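You operate a simulated robot arm through the tools that you are given. There is no shell and no other tool.

You run a simulated robot arm. Do the job below in one go: nothing can be reset, and whatever is moved stays where it is left.

TASK
Plug the pump in, prime it, switch it on and open the blue valve.
Fine: plug in and three strokes of the yellow plunger before the switch.

It is judged by the outcome, as a careful person would: the job done as asked, and still so three seconds after it is handed in. It fails if anything else is knocked over, pushed out of place, dropped, spilled or broken.

THE ROBOT
A 7-joint arm with a two-finger parallel gripper, fixed in place. Base frame: the origin is at the foot of the arm, x ahead of it, y to its left, z up; the work surface is at about z = 80. Units: cm, degrees, N and s.
With the tool pointing down near the work surface it reaches from about 10 to 66 cm from the base axis. Its first joint turns from -66.0 to 66.0 degrees. Payload 1.57 kg.
The tool frame sits at the grasp point between the pads (the TCP): z along the fingers, y along the line on which they close. The tips reach 3 cm beyond it. Largest opening 8 cm; finger width 1.7, thickness 1.2; the body of the gripper, 4 by 8.2 cm, starts 8 cm behind the TCP.
Orientation is that of the tool frame in the base frame, as [roll, pitch, yaw] about the fixed x, y, z axes, in that order (R = Rz(yaw) Ry(pitch) Rx(roll)). With the fingers straight down and closing along the base's y, the tool's x points along the base's -x, its y along +y and its z along -z.

THE INTERFACE
- The arm moves only by the tool apply_moves. Its argument "series" is text: rows parted by semicolons, each of 7 numbers parted by spaces: the turn, a rotation vector about the tool's x, y, z in units of 6 degrees (1.0 is 6 degrees), then the shift along the tool's x, y, z in units of 40 mm (1.0 is 40 mm), then the opening in per cent of the stroke, from 0 (shut) to 100 (fully open). In form: wx wy wz x y z fingers; .... A call has 1 to 20 rows; each row shifts and turns the commanded pose from where the row before left it, along the tool's axes as they then stand. A call with a number of a shift or a turn outside -1 to 1 is refused whole. Rows are played at 5 a second. More than 5 cm and 8.6 degrees between two rows, or a gripper value outside its range, and nothing of the call is played. A pose out of reach is approached as far as the arm can. The call stops where the force on the tool passes 40 N (or 10 N more than at its start, if that is more) or the arm is blocked; 0.2 s more then pass. The fingers move at their own pace (about 7.2 cm/s each) and stop on an object; they squeeze with about 37 N. The grip force told is the motor's: it shows also when the fingers shut on nothing. Time passes only in rows, and 0.2 s behind the last, so rows that do not move let the fingers close. The reply holds the time, the measured pose of the TCP, the force on the tool along the base axes, the opening and the grip force, in the units named above and with some noise, with the torque about the TCP (base axes, N m) and any sound that the robot's microphone picked up.
- Cameras (640 x 400 px; columns grow to the right, rows downward): "scene" is fixed at [1.13, 40.74, 144.31]; the picture's right is [-0.99, -0.13, 0.00], its down [-0.05, 0.38, -0.92] and it looks along [0.12, -0.91, -0.39] (base axes); focal length 331 px, centre (320, 200). "wrist" rides on the gripper at [7.2, -0.7, -12.2] in the tool frame; the picture's right is [0.09, 1.00, 0.00], its down [-0.84, 0.08, -0.54] and it looks along [-0.54, 0.05, 0.84] (tool axes); focal length 238 px, centre (320, 200). There is no depth. A picture from a camera that has moved, and an enlarged one, comes with that camera's place and axes in the base frame and with its lens.
- capture(camera): a new picture of that camera. No time passes.
- close_up(camera, box): a new picture of the part [left, top, right, bottom] of that camera's present view, enlarged. No time passes.
- sign_off(): hands the job in; it is judged then, once.

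Nothing tells you positions but the pictures and the camera data. Unless the task says otherwise, let go and move clear before handing in.

The tools are called after "Request:" by a JSON object that holds its "method" and its "body". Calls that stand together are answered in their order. apply_moves: Moves the arm, as the interface text tells. Its arguments: {"type":"object","properties":{"series":{"type":"string"}},"required":["series"]} The other tools are called the same way: capture (camera) takes a picture; close_up (camera, box) takes an enlarged picture of a part of a camera's view; sign_off () hands the job in.

At the start:

```text
clock: 0.0
ee_pos: [37.43, -10.45, 122.59]
tool_rot: [179.9, 0.0, 179.9]
ft_force: [0.3, 0.2, 0.3]
torque: [0.02, -0.02, 0.04]
gripper_width: 8.02
gripper_force: 0.1
```

scene: 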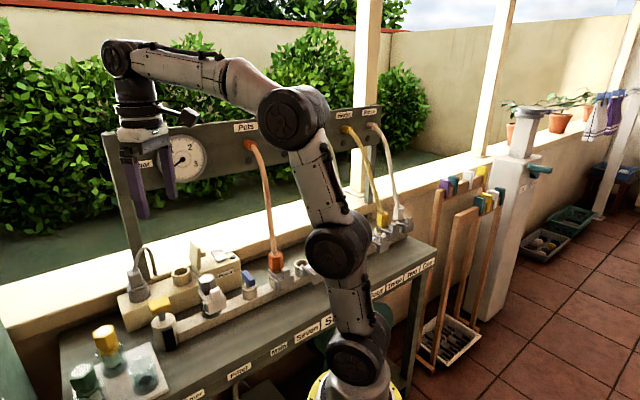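
wrist: 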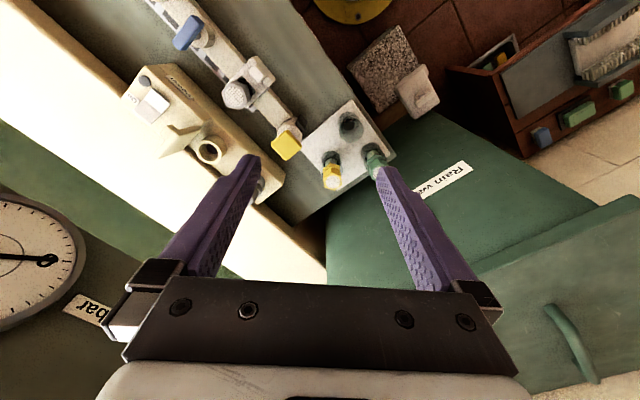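

I see a bench with a pump-like set of parts (plug, yellow items, blue valve, gauge); I need enlarged views to tell what each part is and where it is.

Request:
{"method": "close_up", "body": {"camera": "scene", "box": [50, 220, 250, 400]}}

Request:
{"method": "close_up", "body": {"camera": "scene", "box": [180, 200, 440, 360]}}

Request:
{"method": "close_up", "body": {"camera": "wrist", "box": [100, 0, 420, 200]}}

Request:
{"method": "close_up", "body": {"camera": "scene", "box": [100, 90, 400, 280]}}

```text
2.22 times, centred on (150, 310) of scene
camera zoom: at [1.13, 40.74, 144.31], right [-0.99, -0.13, 0.0], down [-0.05, 0.38, -0.92], along [0.12, -0.91, -0.39], focal length 735 px, centre (698, -44)
```

zoom: 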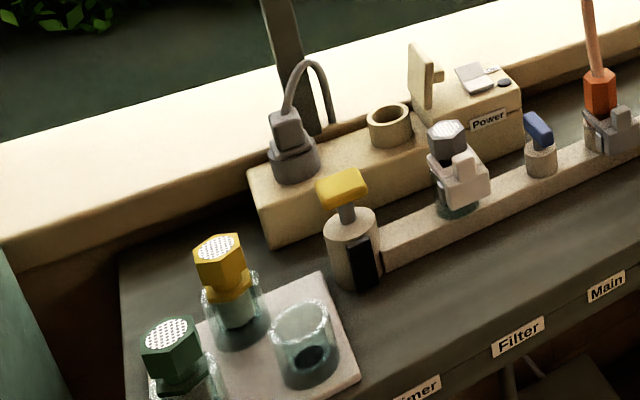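

```text
2.46 times, centred on (310, 280) of scene
camera zoom: at [1.13, 40.74, 144.31], right [-0.99, -0.13, 0.0], down [-0.05, 0.38, -0.92], along [0.12, -0.91, -0.39], focal length 814 px, centre (345, 3)
```

zoom: 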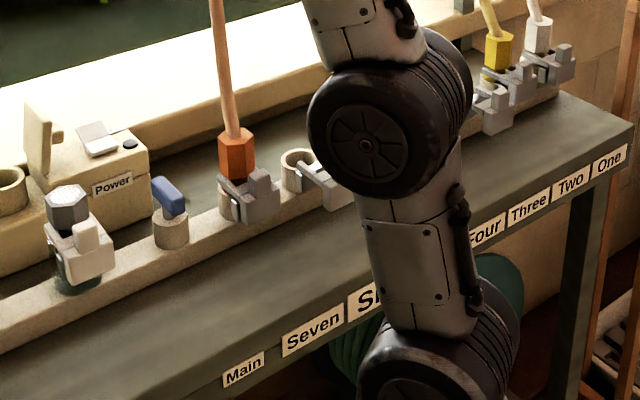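

```text
2.00 times, centred on (260, 100) of wrist
camera zoom: at [30.2, -11.11, 134.8], right [-0.09, 1.0, 0.0], down [0.84, 0.08, 0.54], along [0.54, 0.05, -0.84], focal length 477 px, centre (440, 400)
```

zoom: 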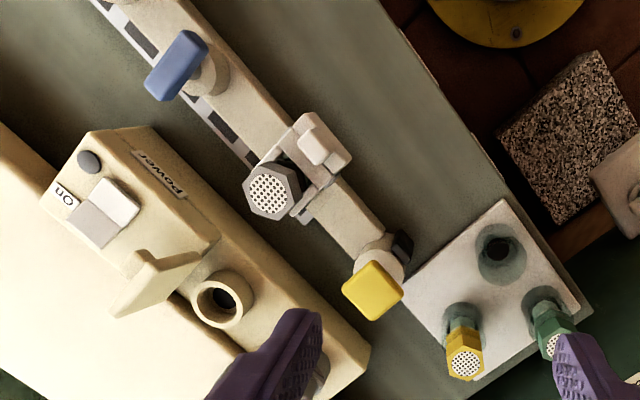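

```text
2.11 times, centred on (250, 185) of scene
camera zoom: at [1.13, 40.74, 144.31], right [-0.99, -0.13, 0.0], down [-0.05, 0.38, -0.92], along [0.12, -0.91, -0.39], focal length 696 px, centre (467, 232)
```

zoom: 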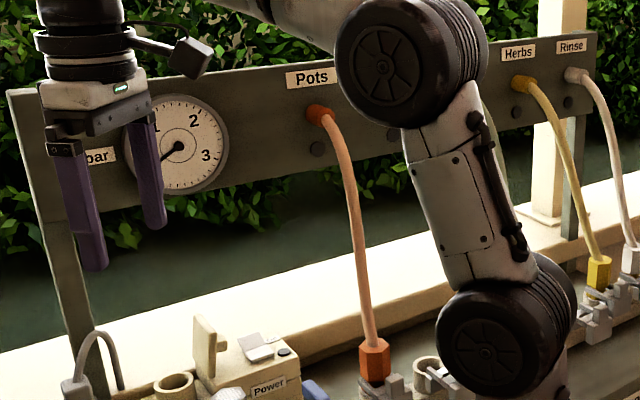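

The bench runs at roughly 40° to the base axes: yellow plunger near (47, -16), blue valve near (30, -31), and the power box with parked plug, socket ring and rocker switch behind them. I'll turn the tool to line up with the rail and take more views before touching anything.

Request:
{"method": "apply_moves", "body": {"series": "0 0 1 0 0 0 100;0 0 1 0 0 0 100;0 0 1 0 0 0 100;0 0 1 0 0 0 100;0 0 1 0 0 0 100;0 0 1 0 0 0 100;0 0 1 0 0 0 100;0 0 1 0 0 0 100"}}

Request:
{"method": "capture", "body": {"camera": "wrist"}}

Request:
{"method": "capture", "body": {"camera": "scene"}}

```text
clock: 1.8
ee_pos: [37.41, -10.49, 122.55]
tool_rot: [-179.9, 0.1, 131.8]
ft_force: [1.2, -0.4, -0.1]
torque: [-0.02, 0.01, -0.04]
gripper_width: 8.01
gripper_force: 0.1
```

```text
taken
camera wrist: at [32.11, -5.55, 134.82], right [0.68, 0.73, 0.0], down [0.62, -0.57, 0.54], along [0.4, -0.37, -0.84], focal length 238 px, centre (320, 200)
```

wrist: 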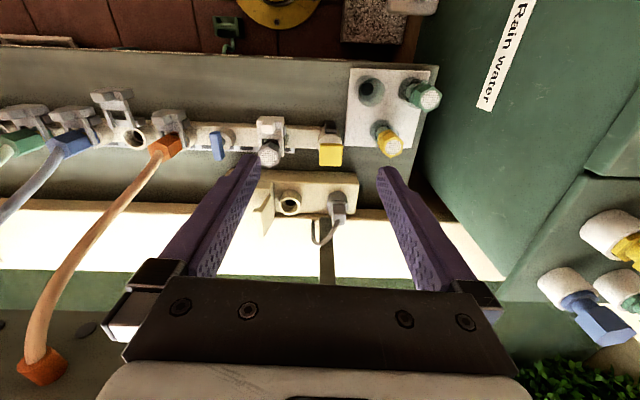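

```text
taken
```

scene: 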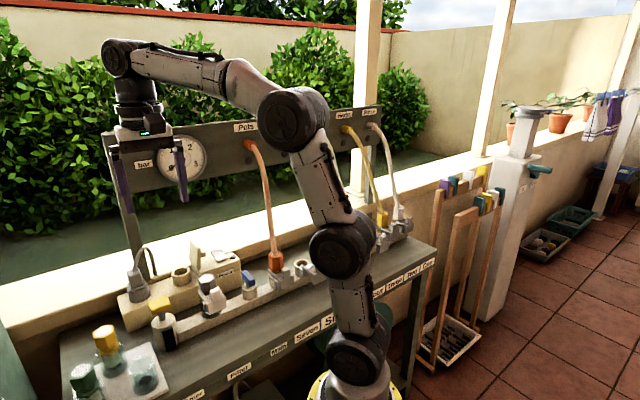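

The tool is now lined up with the rail; in the wrist view the plug, socket ring and flap lie between the fingers. I'll come lower and shift a bit along the rail for a clearer look at the power box.

Request:
{"method": "apply_moves", "body": {"series": "0 0 0 -0.5 -0.3 0.9 100;0 0 0 -0.5 -0.3 0.9 100;0 0 0 -0.5 -0.3 0.9 100;0 0 0 -0.5 -0.3 0.9 100"}}

Request:
{"method": "capture", "body": {"camera": "wrist"}}

Request:
{"method": "close_up", "body": {"camera": "wrist", "box": [180, 80, 460, 260]}}

Request:
{"method": "capture", "body": {"camera": "scene"}}

```text
clock: 2.8
ee_pos: [39.01, -19.72, 108.09]
tool_rot: [179.9, 0.1, 131.9]
ft_force: [-0.5, -0.1, -0.5]
torque: [0.06, 0.0, 0.0]
gripper_width: 8.0
gripper_force: 0.1
```

```text
taken
camera wrist: at [33.77, -14.78, 120.33], right [0.68, 0.73, 0.0], down [0.62, -0.57, 0.54], along [0.4, -0.37, -0.84], focal length 238 px, centre (320, 200)
```

wrist: 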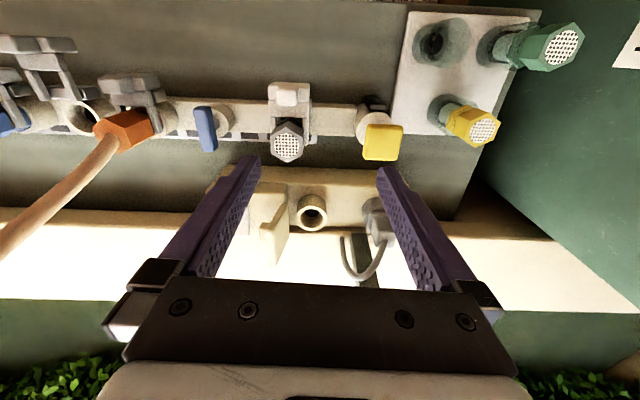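

```text
2.22 times, centred on (320, 170) of wrist
camera zoom: at [33.77, -14.78, 120.33], right [0.68, 0.73, 0.0], down [0.62, -0.57, 0.54], along [0.4, -0.37, -0.84], focal length 530 px, centre (320, 267)
```

zoom: 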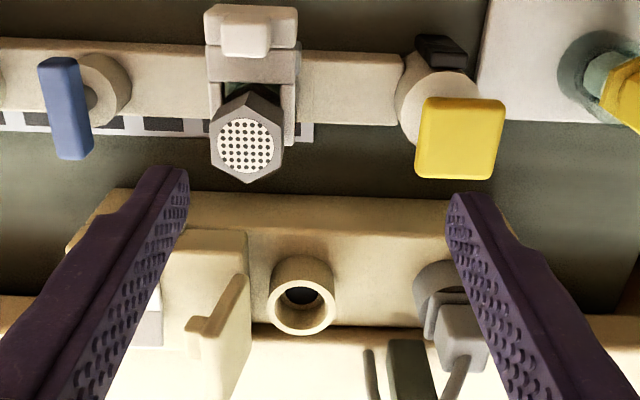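

```text
taken
```

scene: 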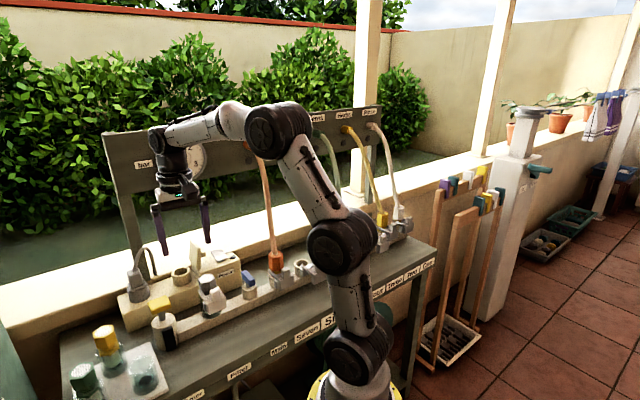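

The box shows the socket ring at about (48.6, -30, 91) and the parked plug around (56, -23, 92), with a hinged flap beside the socket. I'll move so that the plug is centred between the fingers and look closer.

Request:
{"method": "apply_moves", "body": {"series": "0 0 0 -0.26 0.8 0.5 100;0 0 0 -0.26 0.8 0.5 100;0 0 0 -0.26 0.8 0.5 100"}}

Request:
{"method": "capture", "body": {"camera": "wrist"}}

Request:
{"method": "close_up", "body": {"camera": "wrist", "box": [160, 80, 480, 280]}}

Request:
{"method": "close_up", "body": {"camera": "scene", "box": [100, 200, 260, 300]}}

```text
clock: 3.6
ee_pos: [48.42, -15.44, 102.04]
tool_rot: [179.9, -0.1, 132.0]
ft_force: [1.1, 0.0, -0.2]
torque: [0.01, 0.02, 0.02]
gripper_width: 8.02
gripper_force: 0.1
```

```text
taken
camera wrist: at [43.18, -10.5, 114.32], right [0.68, 0.73, 0.0], down [0.62, -0.57, 0.54], along [0.4, -0.37, -0.84], focal length 238 px, centre (320, 200)
```

wrist: 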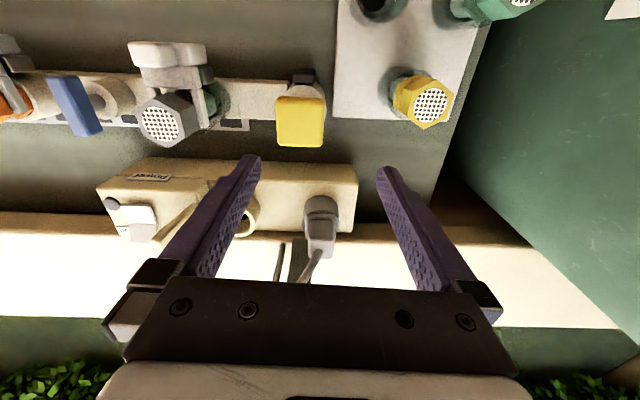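

```text
2.00 times, centred on (320, 180) of wrist
camera zoom: at [43.18, -10.5, 114.32], right [0.68, 0.73, 0.0], down [0.62, -0.57, 0.54], along [0.4, -0.37, -0.84], focal length 477 px, centre (320, 240)
```

zoom: 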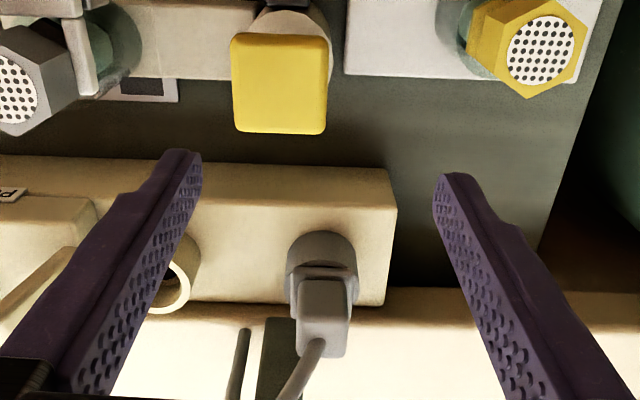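

```text
4.00 times, centred on (180, 250) of scene
camera zoom: at [1.13, 40.74, 144.31], right [-0.99, -0.13, 0.0], down [-0.05, 0.38, -0.92], along [0.12, -0.91, -0.39], focal length 1323 px, centre (880, 0)
```

zoom: 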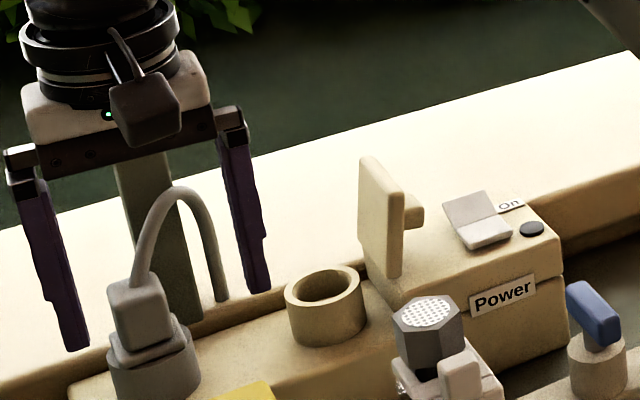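

The plug stands upright in a grey parking cup on the box, with its cable arching behind. I'm zooming in on the plug and the switch to get their exact shape.

Request:
{"method": "close_up", "body": {"camera": "wrist", "box": [280, 180, 360, 290]}}

Request:
{"method": "close_up", "body": {"camera": "scene", "box": [110, 230, 190, 310]}}

Request:
{"method": "close_up", "body": {"camera": "scene", "box": [180, 230, 260, 300]}}

Request:
{"method": "close_up", "body": {"camera": "wrist", "box": [90, 150, 260, 260]}}

```text
3.64 times, centred on (320, 235) of wrist
camera zoom: at [43.18, -10.5, 114.32], right [0.68, 0.73, 0.0], down [0.62, -0.57, 0.54], along [0.4, -0.37, -0.84], focal length 867 px, centre (320, 73)
```

zoom: 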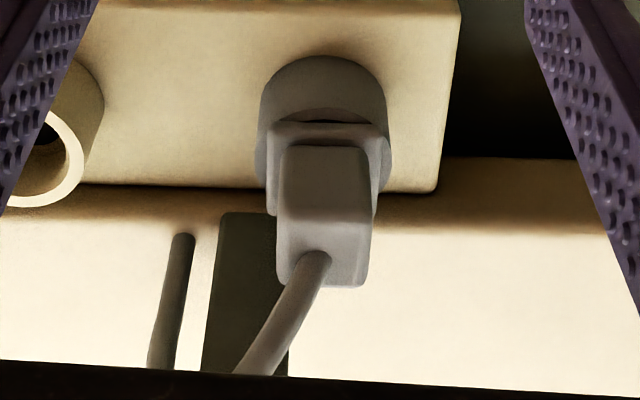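

```text
5.00 times, centred on (150, 270) of scene
camera zoom: at [1.13, 40.74, 144.31], right [-0.99, -0.13, 0.0], down [-0.05, 0.38, -0.92], along [0.12, -0.91, -0.39], focal length 1654 px, centre (1170, -150)
```

zoom: 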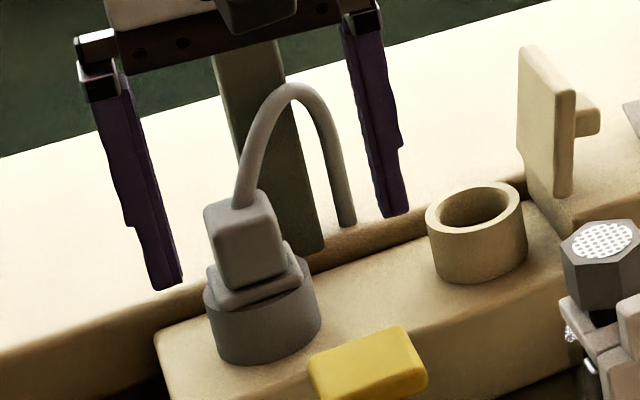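

```text
5.71 times, centred on (220, 265) of scene
camera zoom: at [1.13, 40.74, 144.31], right [-0.99, -0.13, 0.0], down [-0.05, 0.38, -0.92], along [0.12, -0.91, -0.39], focal length 1890 px, centre (891, -171)
```

zoom: 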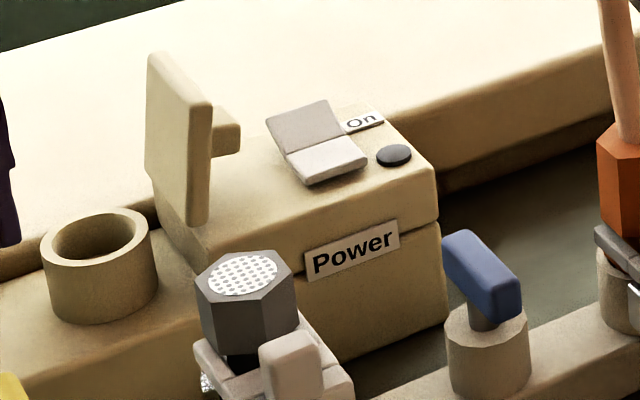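

```text
3.64 times, centred on (175, 205) of wrist
camera zoom: at [43.18, -10.5, 114.32], right [0.68, 0.73, 0.0], down [0.62, -0.57, 0.54], along [0.4, -0.37, -0.84], focal length 867 px, centre (847, 182)
```

zoom: 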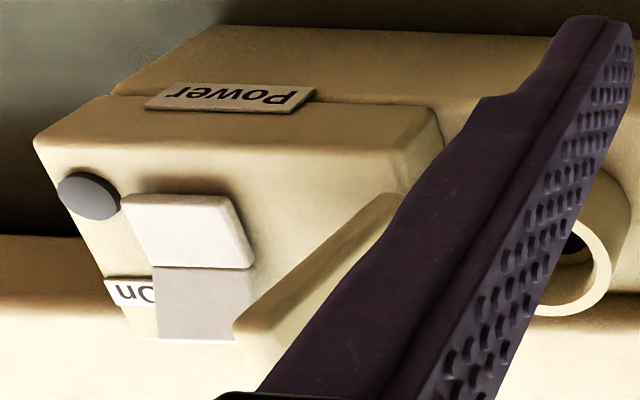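

The bench axes are at 45° to the base. The plug block top is near (58, -24, 94), about 3 cm wide, and its cable arches back and to the left, so I plan to grip it with the tool tilted. First I'll look at the socket, lid and switch from closer up.

Request:
{"method": "apply_moves", "body": {"series": "0 0 -0.5 0 0 0 100;0 0 0 0 -0.8 0 100;0 0 0 0 -0.8 0 100;0 0 0 0 -0.8 0 100;0 0 0 0 -0.8 0 100"}}

Request:
{"method": "capture", "body": {"camera": "wrist"}}

Request:
{"method": "close_up", "body": {"camera": "wrist", "box": [200, 120, 400, 290]}}

```text
clock: 4.8
ee_pos: [39.17, -24.5, 102.11]
tool_rot: [180.0, 0.1, 134.9]
ft_force: [-0.8, 0.1, 0.4]
torque: [-0.02, -0.02, -0.03]
gripper_width: 7.97
gripper_force: 0.0
```

```text
taken
camera wrist: at [33.69, -19.94, 114.47], right [0.64, 0.77, 0.0], down [0.65, -0.54, 0.54], along [0.42, -0.35, -0.84], focal length 238 px, centre (320, 200)
```

wrist: 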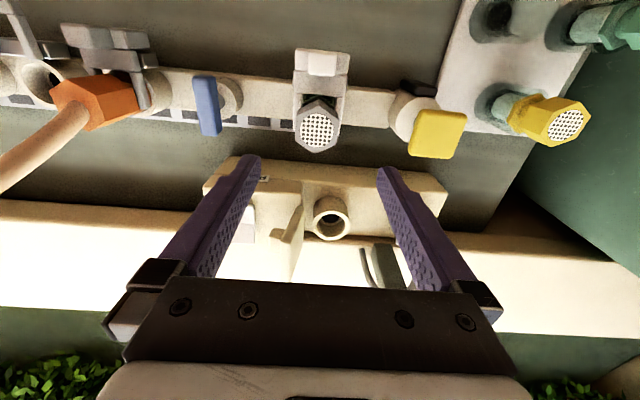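

```text
2.35 times, centred on (300, 205) of wrist
camera zoom: at [33.69, -19.94, 114.47], right [0.64, 0.77, 0.0], down [0.65, -0.54, 0.54], along [0.42, -0.35, -0.84], focal length 561 px, centre (367, 188)
```

zoom: 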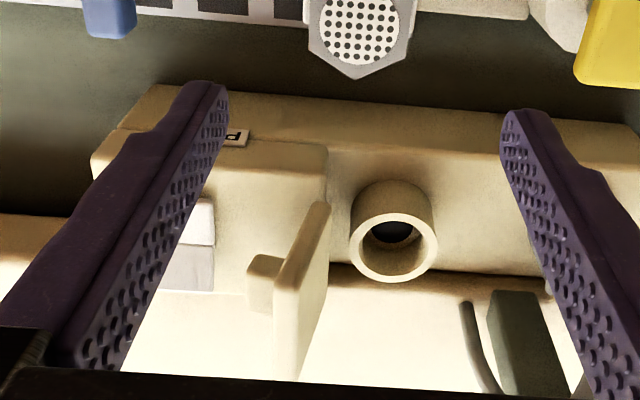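

The socket ring centre is at about a=12.8, b=56.7 in bench axes (x≈49, y≈-31), and the lid leans safely away from it towards the switch. I'll tilt the tool 24° and move to a standoff in front of and above the plug.

Request:
{"method": "apply_moves", "body": {"series": "0 -1 0 0 0 0 70;0 -1 0 0 0 0 70;0 -1 0 0 0 0 70;0 -1 0 0 0 0 70;0 0 0 -0.497 0.845 0.098 70;0 0 0 -0.497 0.845 0.098 70;0 0 0 -0.497 0.845 0.098 70;0 0 0 -0.497 0.845 0.098 70"}}

Request:
{"method": "capture", "body": {"camera": "wrist"}}

Request:
{"method": "close_up", "body": {"camera": "wrist", "box": [240, 120, 400, 290]}}

Request:
{"method": "close_up", "body": {"camera": "scene", "box": [90, 180, 250, 300]}}

```text
clock: 6.6
ee_pos: [54.35, -20.59, 104.03]
tool_rot: [-180.0, 24.0, 135.0]
ft_force: [0.2, 0.0, -0.6]
torque: [0.0, 0.03, -0.02]
gripper_width: 5.6
gripper_force: 0.0
```

```text
taken
camera wrist: at [45.8, -12.94, 112.27], right [0.65, 0.76, -0.04], down [0.44, -0.33, 0.84], along [0.63, -0.56, -0.55], focal length 238 px, centre (320, 200)
```

wrist: 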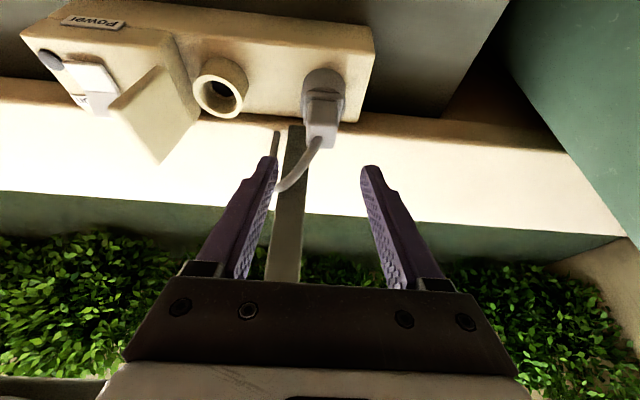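

```text
2.35 times, centred on (320, 205) of wrist
camera zoom: at [45.8, -12.94, 112.27], right [0.65, 0.76, -0.04], down [0.44, -0.33, 0.84], along [0.63, -0.56, -0.55], focal length 561 px, centre (320, 188)
```

zoom: 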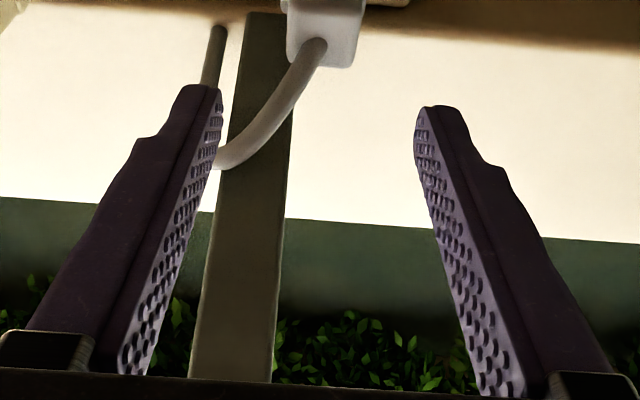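

```text
3.33 times, centred on (170, 240) of scene
camera zoom: at [1.13, 40.74, 144.31], right [-0.99, -0.13, 0.0], down [-0.05, 0.38, -0.92], along [0.12, -0.91, -0.39], focal length 1102 px, centre (820, 67)
```

zoom: 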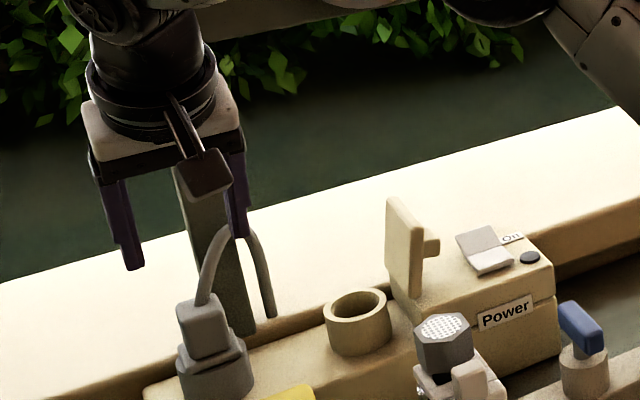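

The tool is tilted and standing off from the plug, with the left finger close to the cable arch in this view. I'll zoom in on the plug to fix the final approach.

Request:
{"method": "close_up", "body": {"camera": "wrist", "box": [260, 50, 380, 210]}}

Request:
{"method": "close_up", "body": {"camera": "wrist", "box": [170, 30, 370, 160]}}

Request:
{"method": "close_up", "body": {"camera": "scene", "box": [120, 210, 190, 300]}}

```text
2.50 times, centred on (320, 130) of wrist
camera zoom: at [45.8, -12.94, 112.27], right [0.65, 0.76, -0.04], down [0.44, -0.33, 0.84], along [0.63, -0.56, -0.55], focal length 596 px, centre (320, 375)
```

zoom: 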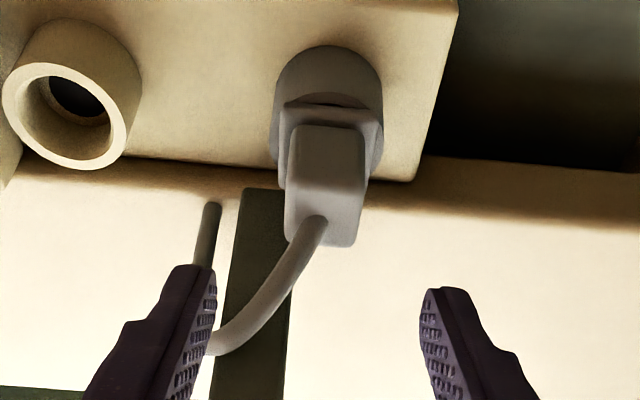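

```text
3.08 times, centred on (270, 95) of wrist
camera zoom: at [45.8, -12.94, 112.27], right [0.65, 0.76, -0.04], down [0.44, -0.33, 0.84], along [0.63, -0.56, -0.55], focal length 733 px, centre (474, 523)
```

zoom: 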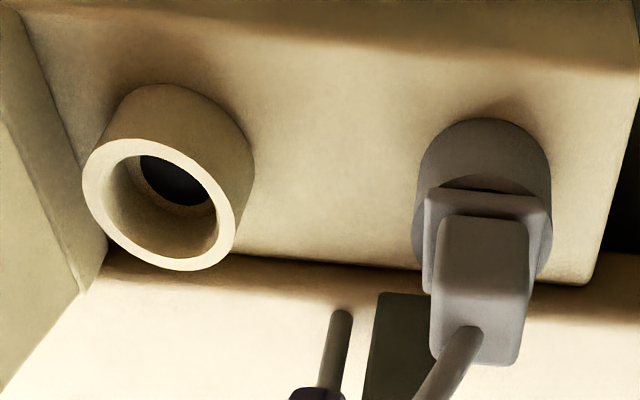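

```text
4.44 times, centred on (155, 255) of scene
camera zoom: at [1.13, 40.74, 144.31], right [-0.99, -0.13, 0.0], down [-0.05, 0.38, -0.92], along [0.12, -0.91, -0.39], focal length 1470 px, centre (1053, -44)
```

zoom: 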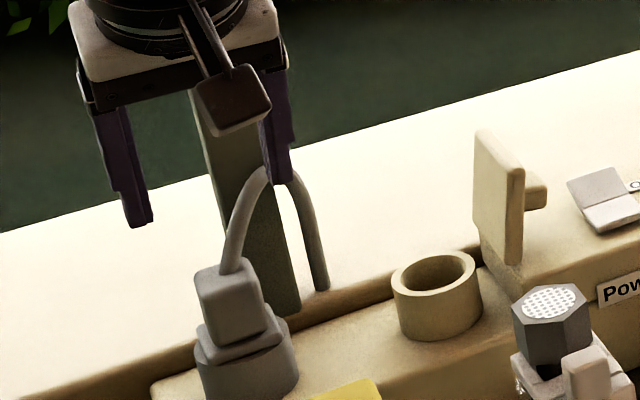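

The plug block top is at about a=24.0, b=57.0, z=95.0. I'll now advance 10 cm along the tilted fingers with them part open, then check before closing.

Request:
{"method": "apply_moves", "body": {"series": "0 0 0 0.006 0.008 0.627 70;0 0 0 0.006 0.008 0.627 70;0 0 0 0.006 0.008 0.627 70;0 0 0 0.006 0.008 0.627 70;0 0 0 0 0 0 70"}}

Request:
{"method": "capture", "body": {"camera": "wrist"}}

Request:
{"method": "close_up", "body": {"camera": "wrist", "box": [240, 100, 400, 290]}}

Request:
{"method": "close_up", "body": {"camera": "scene", "box": [110, 210, 190, 310]}}

```text
clock: 7.8
ee_pos: [57.35, -23.39, 94.73]
tool_rot: [180.0, 24.0, 134.9]
ft_force: [0.3, 0.0, -0.5]
torque: [0.0, 0.01, -0.02]
gripper_width: 5.61
gripper_force: 0.0
```

```text
taken
camera wrist: at [48.7, -15.73, 102.96], right [0.65, 0.76, -0.04], down [0.44, -0.33, 0.84], along [0.63, -0.56, -0.55], focal length 238 px, centre (320, 200)
```

wrist: 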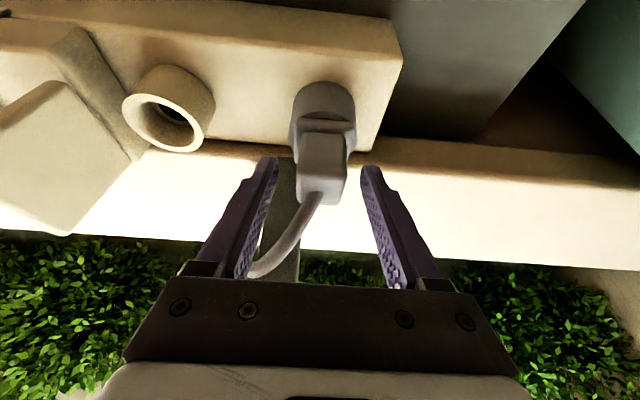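

```text
2.11 times, centred on (320, 195) of wrist
camera zoom: at [48.7, -15.73, 102.96], right [0.65, 0.76, -0.04], down [0.44, -0.33, 0.84], along [0.63, -0.56, -0.55], focal length 502 px, centre (320, 210)
```

zoom: 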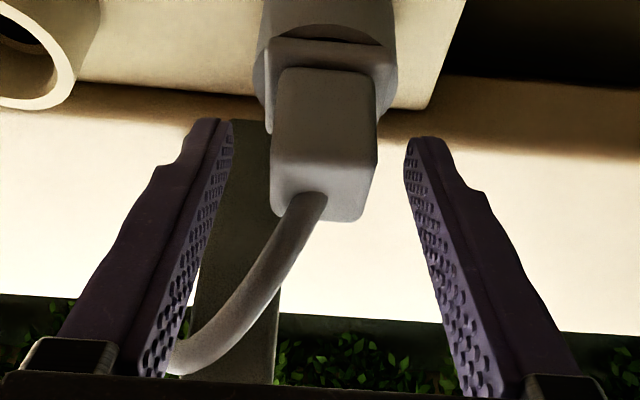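

```text
4.00 times, centred on (150, 260) of scene
camera zoom: at [1.13, 40.74, 144.31], right [-0.99, -0.13, 0.0], down [-0.05, 0.38, -0.92], along [0.12, -0.91, -0.39], focal length 1323 px, centre (1000, -40)
```

zoom: 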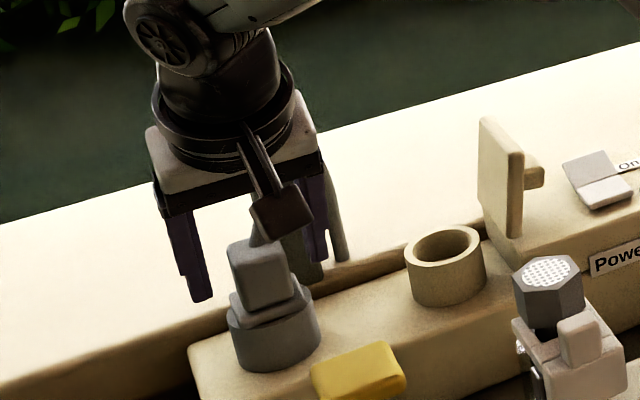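

The fingers straddle the plug block evenly. I'll shift slightly back towards the front to centre the pads on the block, then close.

Request:
{"method": "apply_moves", "body": {"series": "0 0 0 0.137 0 -0.061 70;0 0 0 0 0 0 0;0 0 0 0 0 0 0;0 0 0 0 0 0 0;0 0 0 0 0 0 0"}}

Request:
{"method": "close_up", "body": {"camera": "wrist", "box": [240, 100, 400, 290]}}

Request:
{"method": "close_up", "body": {"camera": "scene", "box": [110, 210, 190, 310]}}

```text
clock: 9.0
ee_pos: [56.86, -22.87, 94.84]
tool_rot: [179.9, 24.0, 135.0]
ft_force: [0.5, 0.6, -0.1]
torque: [0.0, 0.01, 0.02]
gripper_width: 2.88
gripper_force: 36.4
```

```text
2.11 times, centred on (320, 195) of wrist
camera zoom: at [48.24, -15.2, 103.0], right [0.64, 0.76, -0.04], down [0.44, -0.33, 0.84], along [0.63, -0.56, -0.55], focal length 502 px, centre (320, 210)
```

zoom: 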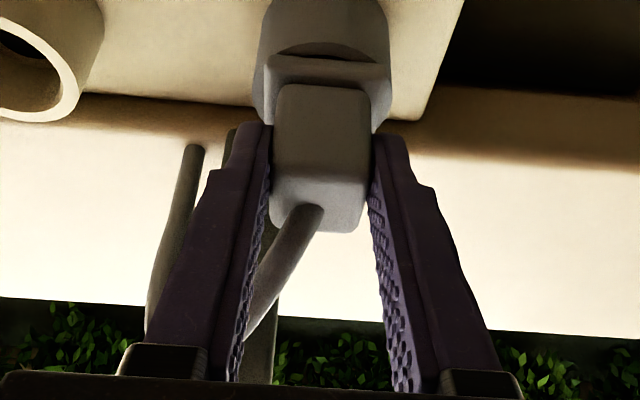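

```text
4.00 times, centred on (150, 260) of scene
camera zoom: at [1.13, 40.74, 144.31], right [-0.99, -0.13, 0.0], down [-0.05, 0.38, -0.92], along [0.12, -0.91, -0.39], focal length 1323 px, centre (1000, -40)
```

zoom: 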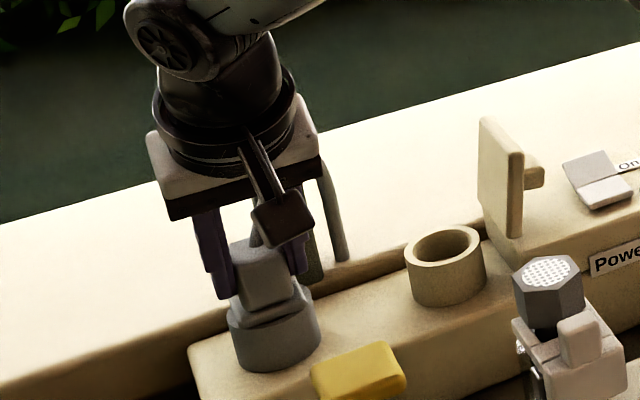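

The plug is gripped (2.88 cm, 36 N). I'll lift it straight up out of the parking cup.

Request:
{"method": "apply_moves", "body": {"series": "0 0 0 -0.1017 0 -0.2284 0;0 0 0 -0.1017 0 -0.2284 0;0 0 0 -0.1017 0 -0.2284 0;0 0 0 -0.1017 0 -0.2284 0;0 0 0 -0.1017 0 -0.2284 0;0 0 0 0 0 0 0"}}

Request:
{"method": "capture", "body": {"camera": "wrist"}}

Request:
{"method": "close_up", "body": {"camera": "scene", "box": [100, 190, 220, 310]}}

```text
clock: 10.4
ee_pos: [56.91, -22.95, 99.73]
tool_rot: [-179.9, 24.0, 135.1]
ft_force: [0.1, 0.6, -0.1]
torque: [0.01, 0.03, 0.0]
gripper_width: 2.86
gripper_force: 37.2
```

```text
taken
camera wrist: at [48.34, -15.24, 107.98], right [0.65, 0.76, -0.04], down [0.44, -0.33, 0.84], along [0.63, -0.56, -0.55], focal length 238 px, centre (320, 200)
```

wrist: 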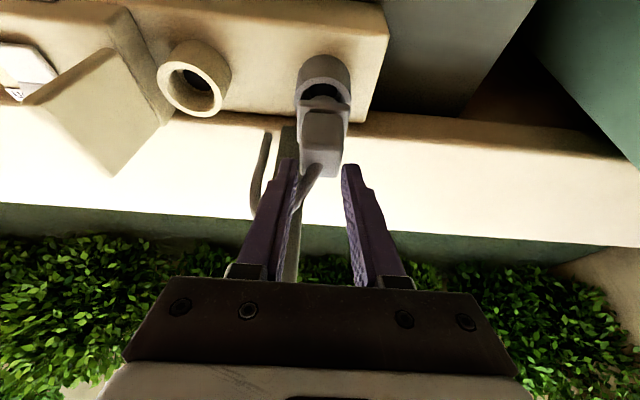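

```text
3.33 times, centred on (160, 250) of scene
camera zoom: at [1.13, 40.74, 144.31], right [-0.99, -0.13, 0.0], down [-0.05, 0.38, -0.92], along [0.12, -0.91, -0.39], focal length 1102 px, centre (853, 33)
```

zoom: 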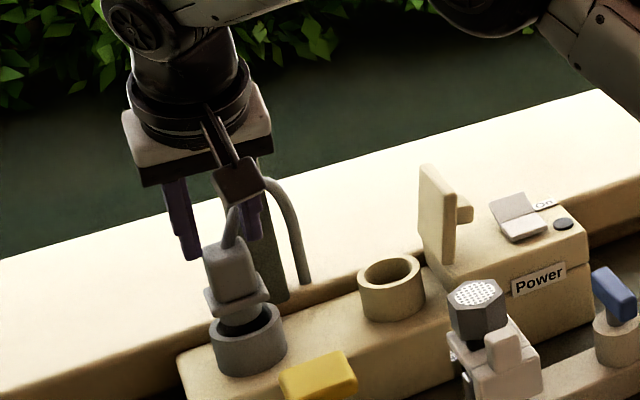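

The plug has come partly up, but it looks as if the pads slid upward along the block. I'll zoom in to see how much grip remains.

Request:
{"method": "close_up", "body": {"camera": "wrist", "box": [260, 50, 380, 220]}}

Request:
{"method": "close_up", "body": {"camera": "scene", "box": [130, 220, 190, 310]}}

```text
2.35 times, centred on (320, 135) of wrist
camera zoom: at [48.34, -15.24, 107.98], right [0.65, 0.76, -0.04], down [0.44, -0.33, 0.84], along [0.63, -0.56, -0.55], focal length 561 px, centre (320, 353)
```

zoom: 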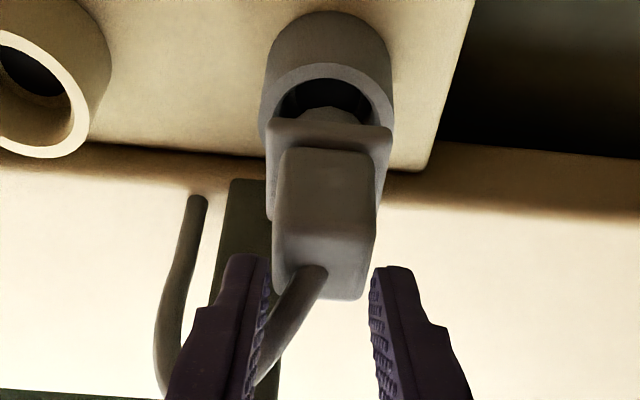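

```text
4.44 times, centred on (160, 265) of scene
camera zoom: at [1.13, 40.74, 144.31], right [-0.99, -0.13, 0.0], down [-0.05, 0.38, -0.92], along [0.12, -0.91, -0.39], focal length 1470 px, centre (1031, -89)
```

zoom: 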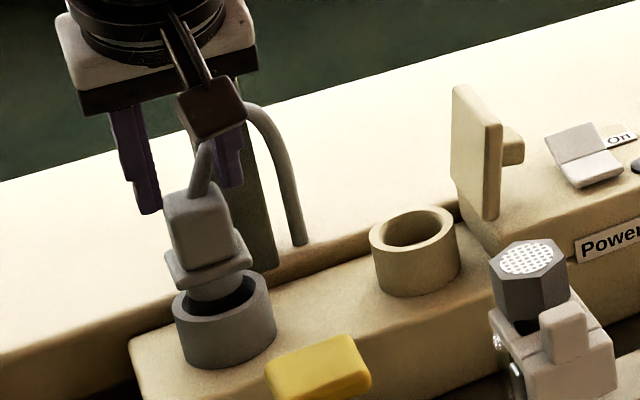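

The plug rose about 2 cm but the pads slid up to its top edge. I'll open, see whether the plug stays, then grip lower and pull more slowly.

Request:
{"method": "apply_moves", "body": {"series": "0 0 0 0 0 0 60;0 0 0 0 0 0 60;0 0 0 0 0 0 60"}}

Request:
{"method": "close_up", "body": {"camera": "wrist", "box": [260, 50, 380, 220]}}

Request:
{"method": "close_up", "body": {"camera": "scene", "box": [130, 220, 190, 310]}}

```text
clock: 11.2
ee_pos: [56.96, -22.89, 99.67]
tool_rot: [-179.9, 24.1, 134.9]
ft_force: [-0.3, -0.2, 0.0]
torque: [0.0, 0.0, 0.02]
gripper_width: 4.78
gripper_force: 0.2
```

```text
2.35 times, centred on (320, 135) of wrist
camera zoom: at [48.34, -15.24, 107.97], right [0.65, 0.76, -0.04], down [0.44, -0.33, 0.84], along [0.63, -0.56, -0.55], focal length 561 px, centre (320, 353)
```

zoom: 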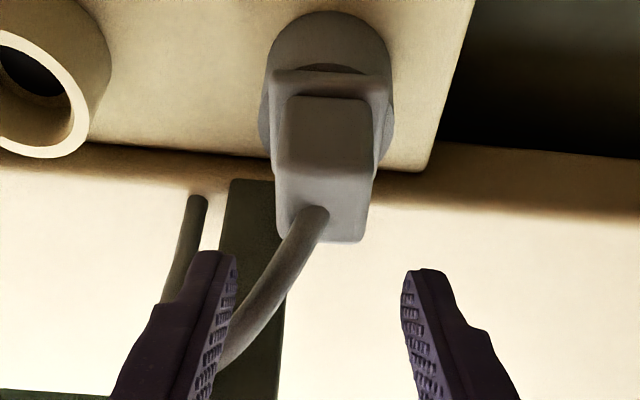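

```text
4.44 times, centred on (160, 265) of scene
camera zoom: at [1.13, 40.74, 144.31], right [-0.99, -0.13, 0.0], down [-0.05, 0.38, -0.92], along [0.12, -0.91, -0.39], focal length 1470 px, centre (1031, -89)
```

zoom: 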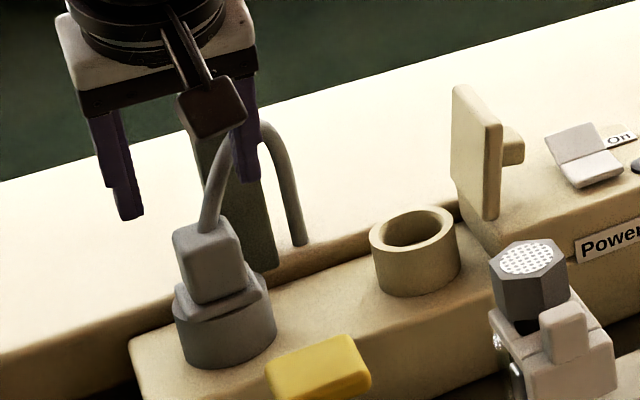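

With the fingers open the plug dropped neatly back into its cup, so it moves freely and the grip itself slipped. I'll re-grip as low as possible and lift slowly, checking the force.

Request:
{"method": "apply_moves", "body": {"series": "0 0 0 0.168 0 0.377 60;0 0 0 0.168 0 0.377 60;0 0 0 0.168 0 0.377 60;0 0 0 0 0 0 60;0 0 0 0 0 0 0;0 0 0 0 0 0 0;0 0 0 0 0 0 0;0 0 0 0 0 0 0;0 0 0 -0.0203 0 -0.0457 0;0 0 0 -0.0203 0 -0.0457 0;0 0 0 -0.0203 0 -0.0457 0"}}

Request:
{"method": "close_up", "body": {"camera": "wrist", "box": [260, 50, 380, 220]}}

```text
clock: 13.6
ee_pos: [56.98, -22.92, 95.48]
tool_rot: [-180.0, 24.0, 134.8]
ft_force: [0.2, -0.8, -0.4]
torque: [-0.01, 0.0, 0.0]
gripper_width: 2.91
gripper_force: 36.9
```

```text
2.35 times, centred on (320, 135) of wrist
camera zoom: at [48.36, -15.28, 103.69], right [0.65, 0.76, -0.04], down [0.44, -0.33, 0.84], along [0.63, -0.56, -0.55], focal length 561 px, centre (320, 353)
```

zoom: 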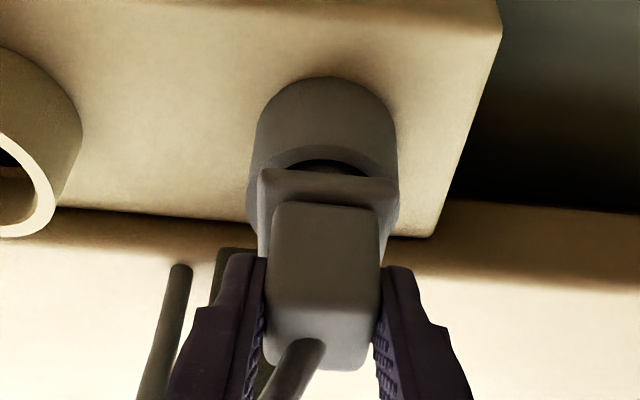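

The plug is lifting with the fingers and almost no force shows. I'll continue slowly and check for slip.

Request:
{"method": "apply_moves", "body": {"series": "0 0 0 -0.0203 0 -0.0457 0;0 0 0 -0.0203 0 -0.0457 0;0 0 0 -0.0203 0 -0.0457 0;0 0 0 -0.0203 0 -0.0457 0;0 0 0 -0.0203 0 -0.0457 0"}}

Request:
{"method": "close_up", "body": {"camera": "wrist", "box": [260, 50, 380, 220]}}

Request:
{"method": "close_up", "body": {"camera": "scene", "box": [130, 220, 190, 310]}}

```text
clock: 14.8
ee_pos: [56.86, -22.74, 96.42]
tool_rot: [179.9, 24.0, 135.0]
ft_force: [0.0, 0.8, -0.3]
torque: [-0.02, -0.01, 0.01]
gripper_width: 2.92
gripper_force: 36.8
```

```text
2.35 times, centred on (320, 135) of wrist
camera zoom: at [48.37, -15.21, 104.68], right [0.65, 0.76, -0.04], down [0.44, -0.33, 0.84], along [0.63, -0.56, -0.55], focal length 561 px, centre (320, 353)
```

zoom: 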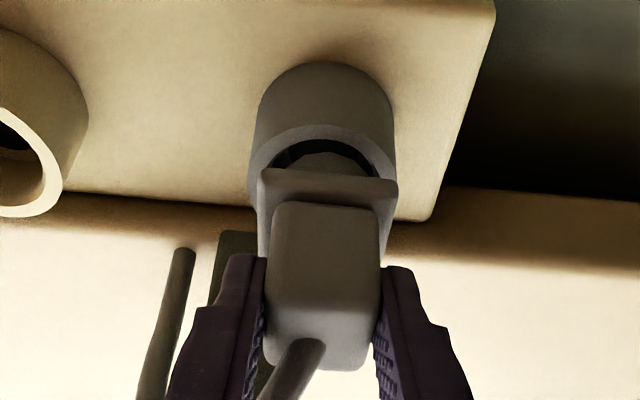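

```text
4.44 times, centred on (160, 265) of scene
camera zoom: at [1.13, 40.74, 144.31], right [-0.99, -0.13, 0.0], down [-0.05, 0.38, -0.92], along [0.12, -0.91, -0.39], focal length 1470 px, centre (1031, -89)
```

zoom: 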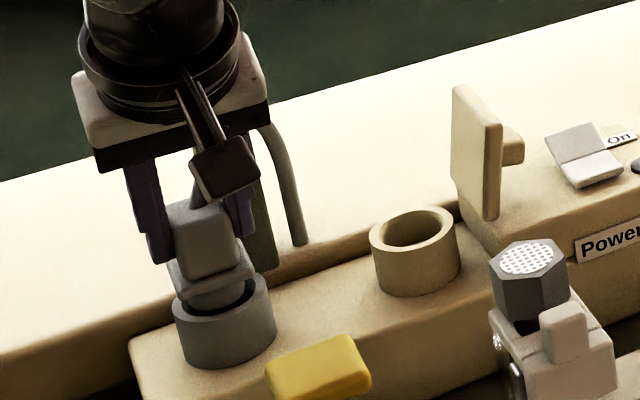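

No slip at this pace. Continuing the slow lift until the plug clears the cup.

Request:
{"method": "apply_moves", "body": {"series": "0 0 0 -0.0254 0 -0.0571 0;0 0 0 -0.0254 0 -0.0571 0;0 0 0 -0.0254 0 -0.0571 0;0 0 0 -0.0254 0 -0.0571 0;0 0 0 -0.0254 0 -0.0571 0;0 0 0 -0.0254 0 -0.0571 0"}}

Request:
{"method": "close_up", "body": {"camera": "wrist", "box": [260, 50, 380, 220]}}

Request:
{"method": "close_up", "body": {"camera": "scene", "box": [130, 220, 190, 310]}}

```text
clock: 16.2
ee_pos: [57.07, -22.89, 97.8]
tool_rot: [-180.0, 24.0, 135.1]
ft_force: [-0.9, 0.3, -1.5]
torque: [0.02, -0.02, -0.04]
gripper_width: 2.92
gripper_force: 36.9
```

```text
2.35 times, centred on (320, 135) of wrist
camera zoom: at [48.36, -15.22, 106.19], right [0.64, 0.76, -0.04], down [0.44, -0.33, 0.84], along [0.63, -0.56, -0.55], focal length 561 px, centre (320, 353)
```

zoom: 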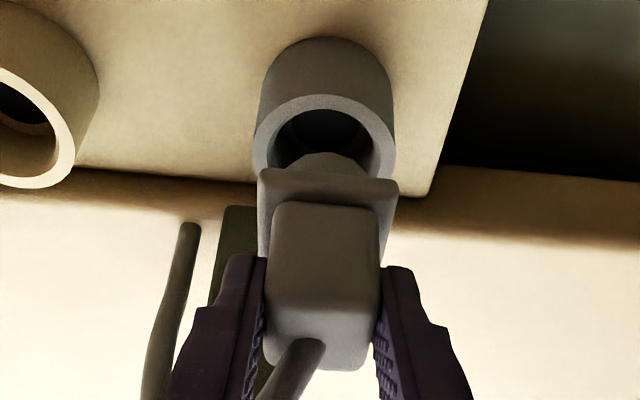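

```text
4.44 times, centred on (160, 265) of scene
camera zoom: at [1.13, 40.74, 144.31], right [-0.99, -0.13, 0.0], down [-0.05, 0.38, -0.92], along [0.12, -0.91, -0.39], focal length 1470 px, centre (1031, -89)
```

zoom: 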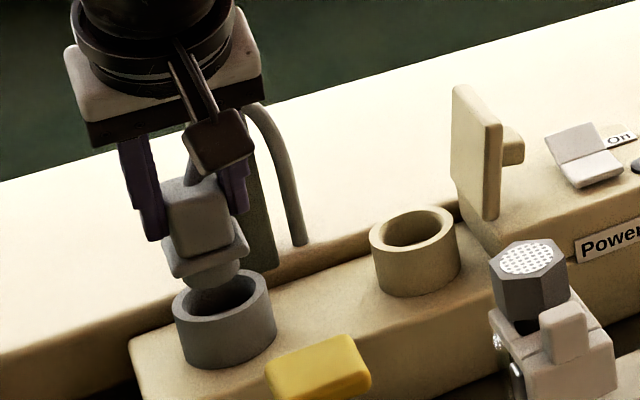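

The plug's round insert is nearly clear of the cup with no slip. I'll raise it 2 cm more.

Request:
{"method": "apply_moves", "body": {"series": "0 0 0 -0.0254 0 -0.0571 0;0 0 0 -0.0254 0 -0.0571 0;0 0 0 -0.0254 0 -0.0571 0;0 0 0 -0.0254 0 -0.0571 0;0 0 0 -0.0254 0 -0.0571 0;0 0 0 -0.0254 0 -0.0571 0;0 0 0 -0.0254 0 -0.0571 0;0 0 0 -0.0254 0 -0.0571 0"}}

Request:
{"method": "capture", "body": {"camera": "wrist"}}

Request:
{"method": "close_up", "body": {"camera": "scene", "box": [120, 200, 220, 310]}}

```text
clock: 18.0
ee_pos: [57.03, -22.84, 100.0]
tool_rot: [-180.0, 24.0, 135.0]
ft_force: [0.8, 0.2, -0.3]
torque: [0.01, 0.0, 0.01]
gripper_width: 2.91
gripper_force: 36.9
```

```text
taken
camera wrist: at [48.43, -15.22, 108.2], right [0.65, 0.76, -0.04], down [0.44, -0.33, 0.84], along [0.63, -0.56, -0.55], focal length 238 px, centre (320, 200)
```

wrist: 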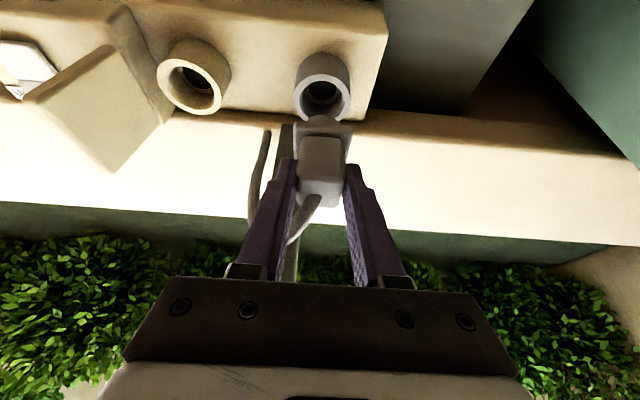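

```text
3.64 times, centred on (170, 255) of scene
camera zoom: at [1.13, 40.74, 144.31], right [-0.99, -0.13, 0.0], down [-0.05, 0.38, -0.92], along [0.12, -0.91, -0.39], focal length 1203 px, centre (866, 0)
```

zoom: 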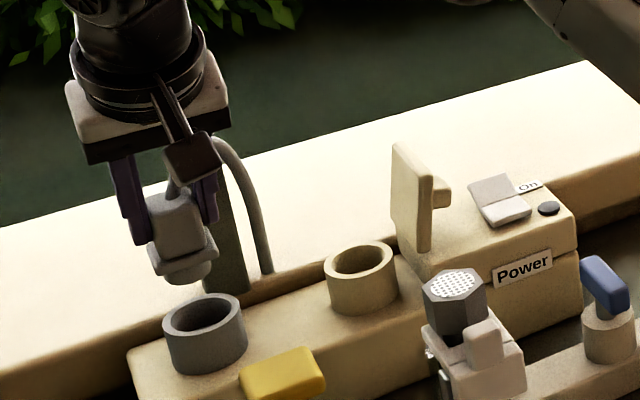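

The plug is out of the cup and firmly held. I'll measure the offset between the empty cup and the socket ring in this view.

Request:
{"method": "close_up", "body": {"camera": "wrist", "box": [130, 20, 390, 180]}}

Request:
{"method": "close_up", "body": {"camera": "wrist", "box": [280, 40, 370, 140]}}

Request:
{"method": "close_up", "body": {"camera": "wrist", "box": [145, 30, 235, 130]}}

```text
2.46 times, centred on (260, 100) of wrist
camera zoom: at [48.43, -15.22, 108.2], right [0.65, 0.76, -0.04], down [0.44, -0.33, 0.84], along [0.63, -0.56, -0.55], focal length 587 px, centre (468, 446)
```

zoom: 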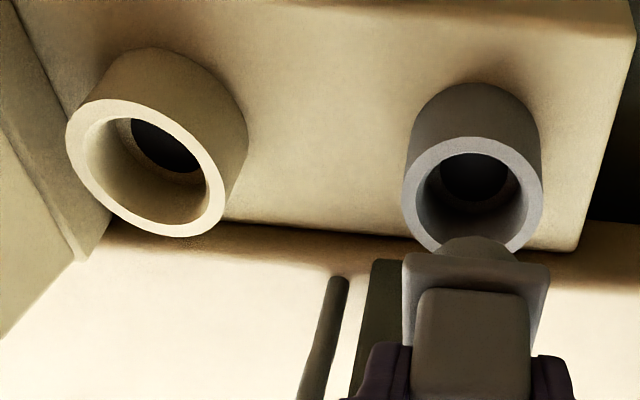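

```text
4.00 times, centred on (325, 90) of wrist
camera zoom: at [48.43, -15.22, 108.2], right [0.65, 0.76, -0.04], down [0.44, -0.33, 0.84], along [0.63, -0.56, -0.55], focal length 953 px, centre (300, 640)
```

zoom: 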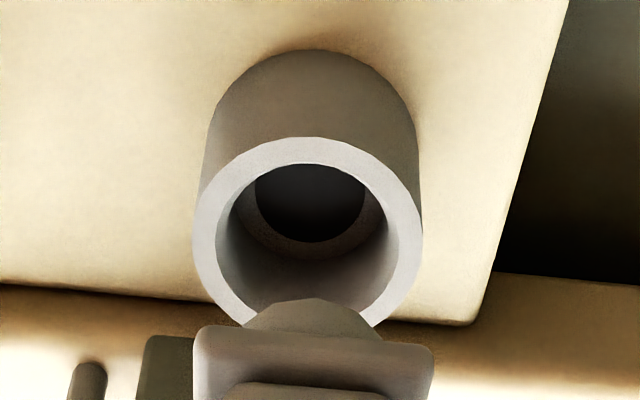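

```text
4.00 times, centred on (190, 80) of wrist
camera zoom: at [48.43, -15.22, 108.2], right [0.65, 0.76, -0.04], down [0.44, -0.33, 0.84], along [0.63, -0.56, -0.55], focal length 953 px, centre (840, 680)
```

zoom: 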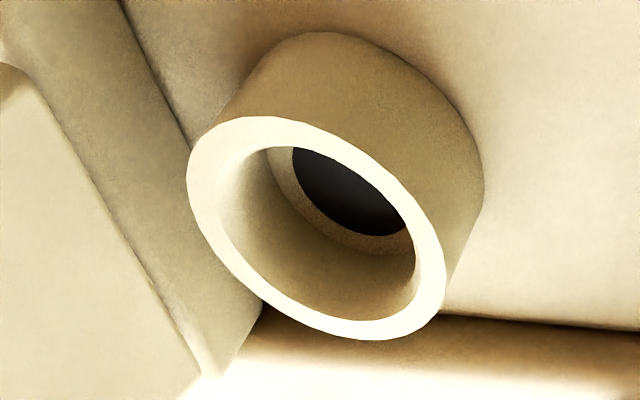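

The socket lies about 10.7 cm from the cup along the box (−a), at the same b. I'll carry the plug over slowly in two stages, watching for slip.

Request:
{"method": "apply_moves", "body": {"series": "0 0 0 0 -0.08 0 0;0 0 0 0 -0.134 0 0;0 0 0 0 -0.134 0 0;0 0 0 0 -0.134 0 0;0 0 0 0 -0.134 0 0;0 0 0 0 -0.134 0 0;0 0 0 0 -0.134 0 0;0 0 0 0 -0.134 0 0;0 0 0 0 -0.134 0 0;0 0 0 0 -0.08 0 0"}}

Request:
{"method": "capture", "body": {"camera": "wrist"}}

Request:
{"method": "close_up", "body": {"camera": "scene", "box": [120, 200, 220, 310]}}

```text
clock: 20.2
ee_pos: [53.54, -26.38, 99.97]
tool_rot: [179.9, 24.0, 135.0]
ft_force: [-0.4, 0.4, -1.5]
torque: [0.0, 0.03, 0.01]
gripper_width: 2.91
gripper_force: 36.5
```

```text
taken
camera wrist: at [44.89, -18.77, 108.17], right [0.65, 0.76, -0.04], down [0.44, -0.33, 0.84], along [0.63, -0.56, -0.55], focal length 238 px, centre (320, 200)
```

wrist: 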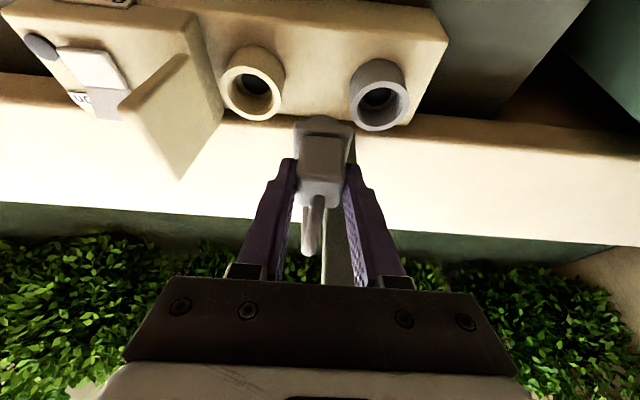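

```text
3.64 times, centred on (170, 255) of scene
camera zoom: at [1.13, 40.74, 144.31], right [-0.99, -0.13, 0.0], down [-0.05, 0.38, -0.92], along [0.12, -0.91, -0.39], focal length 1203 px, centre (866, 0)
```

zoom: 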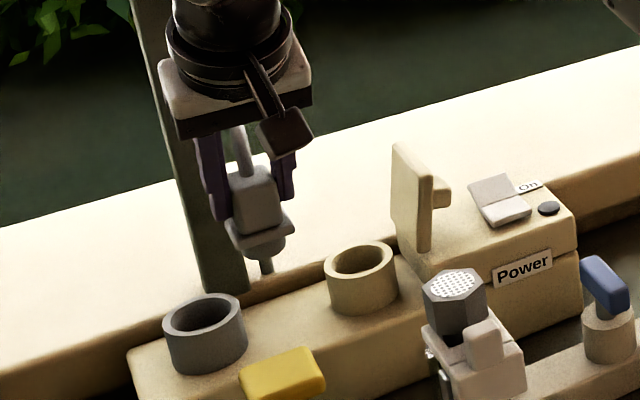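

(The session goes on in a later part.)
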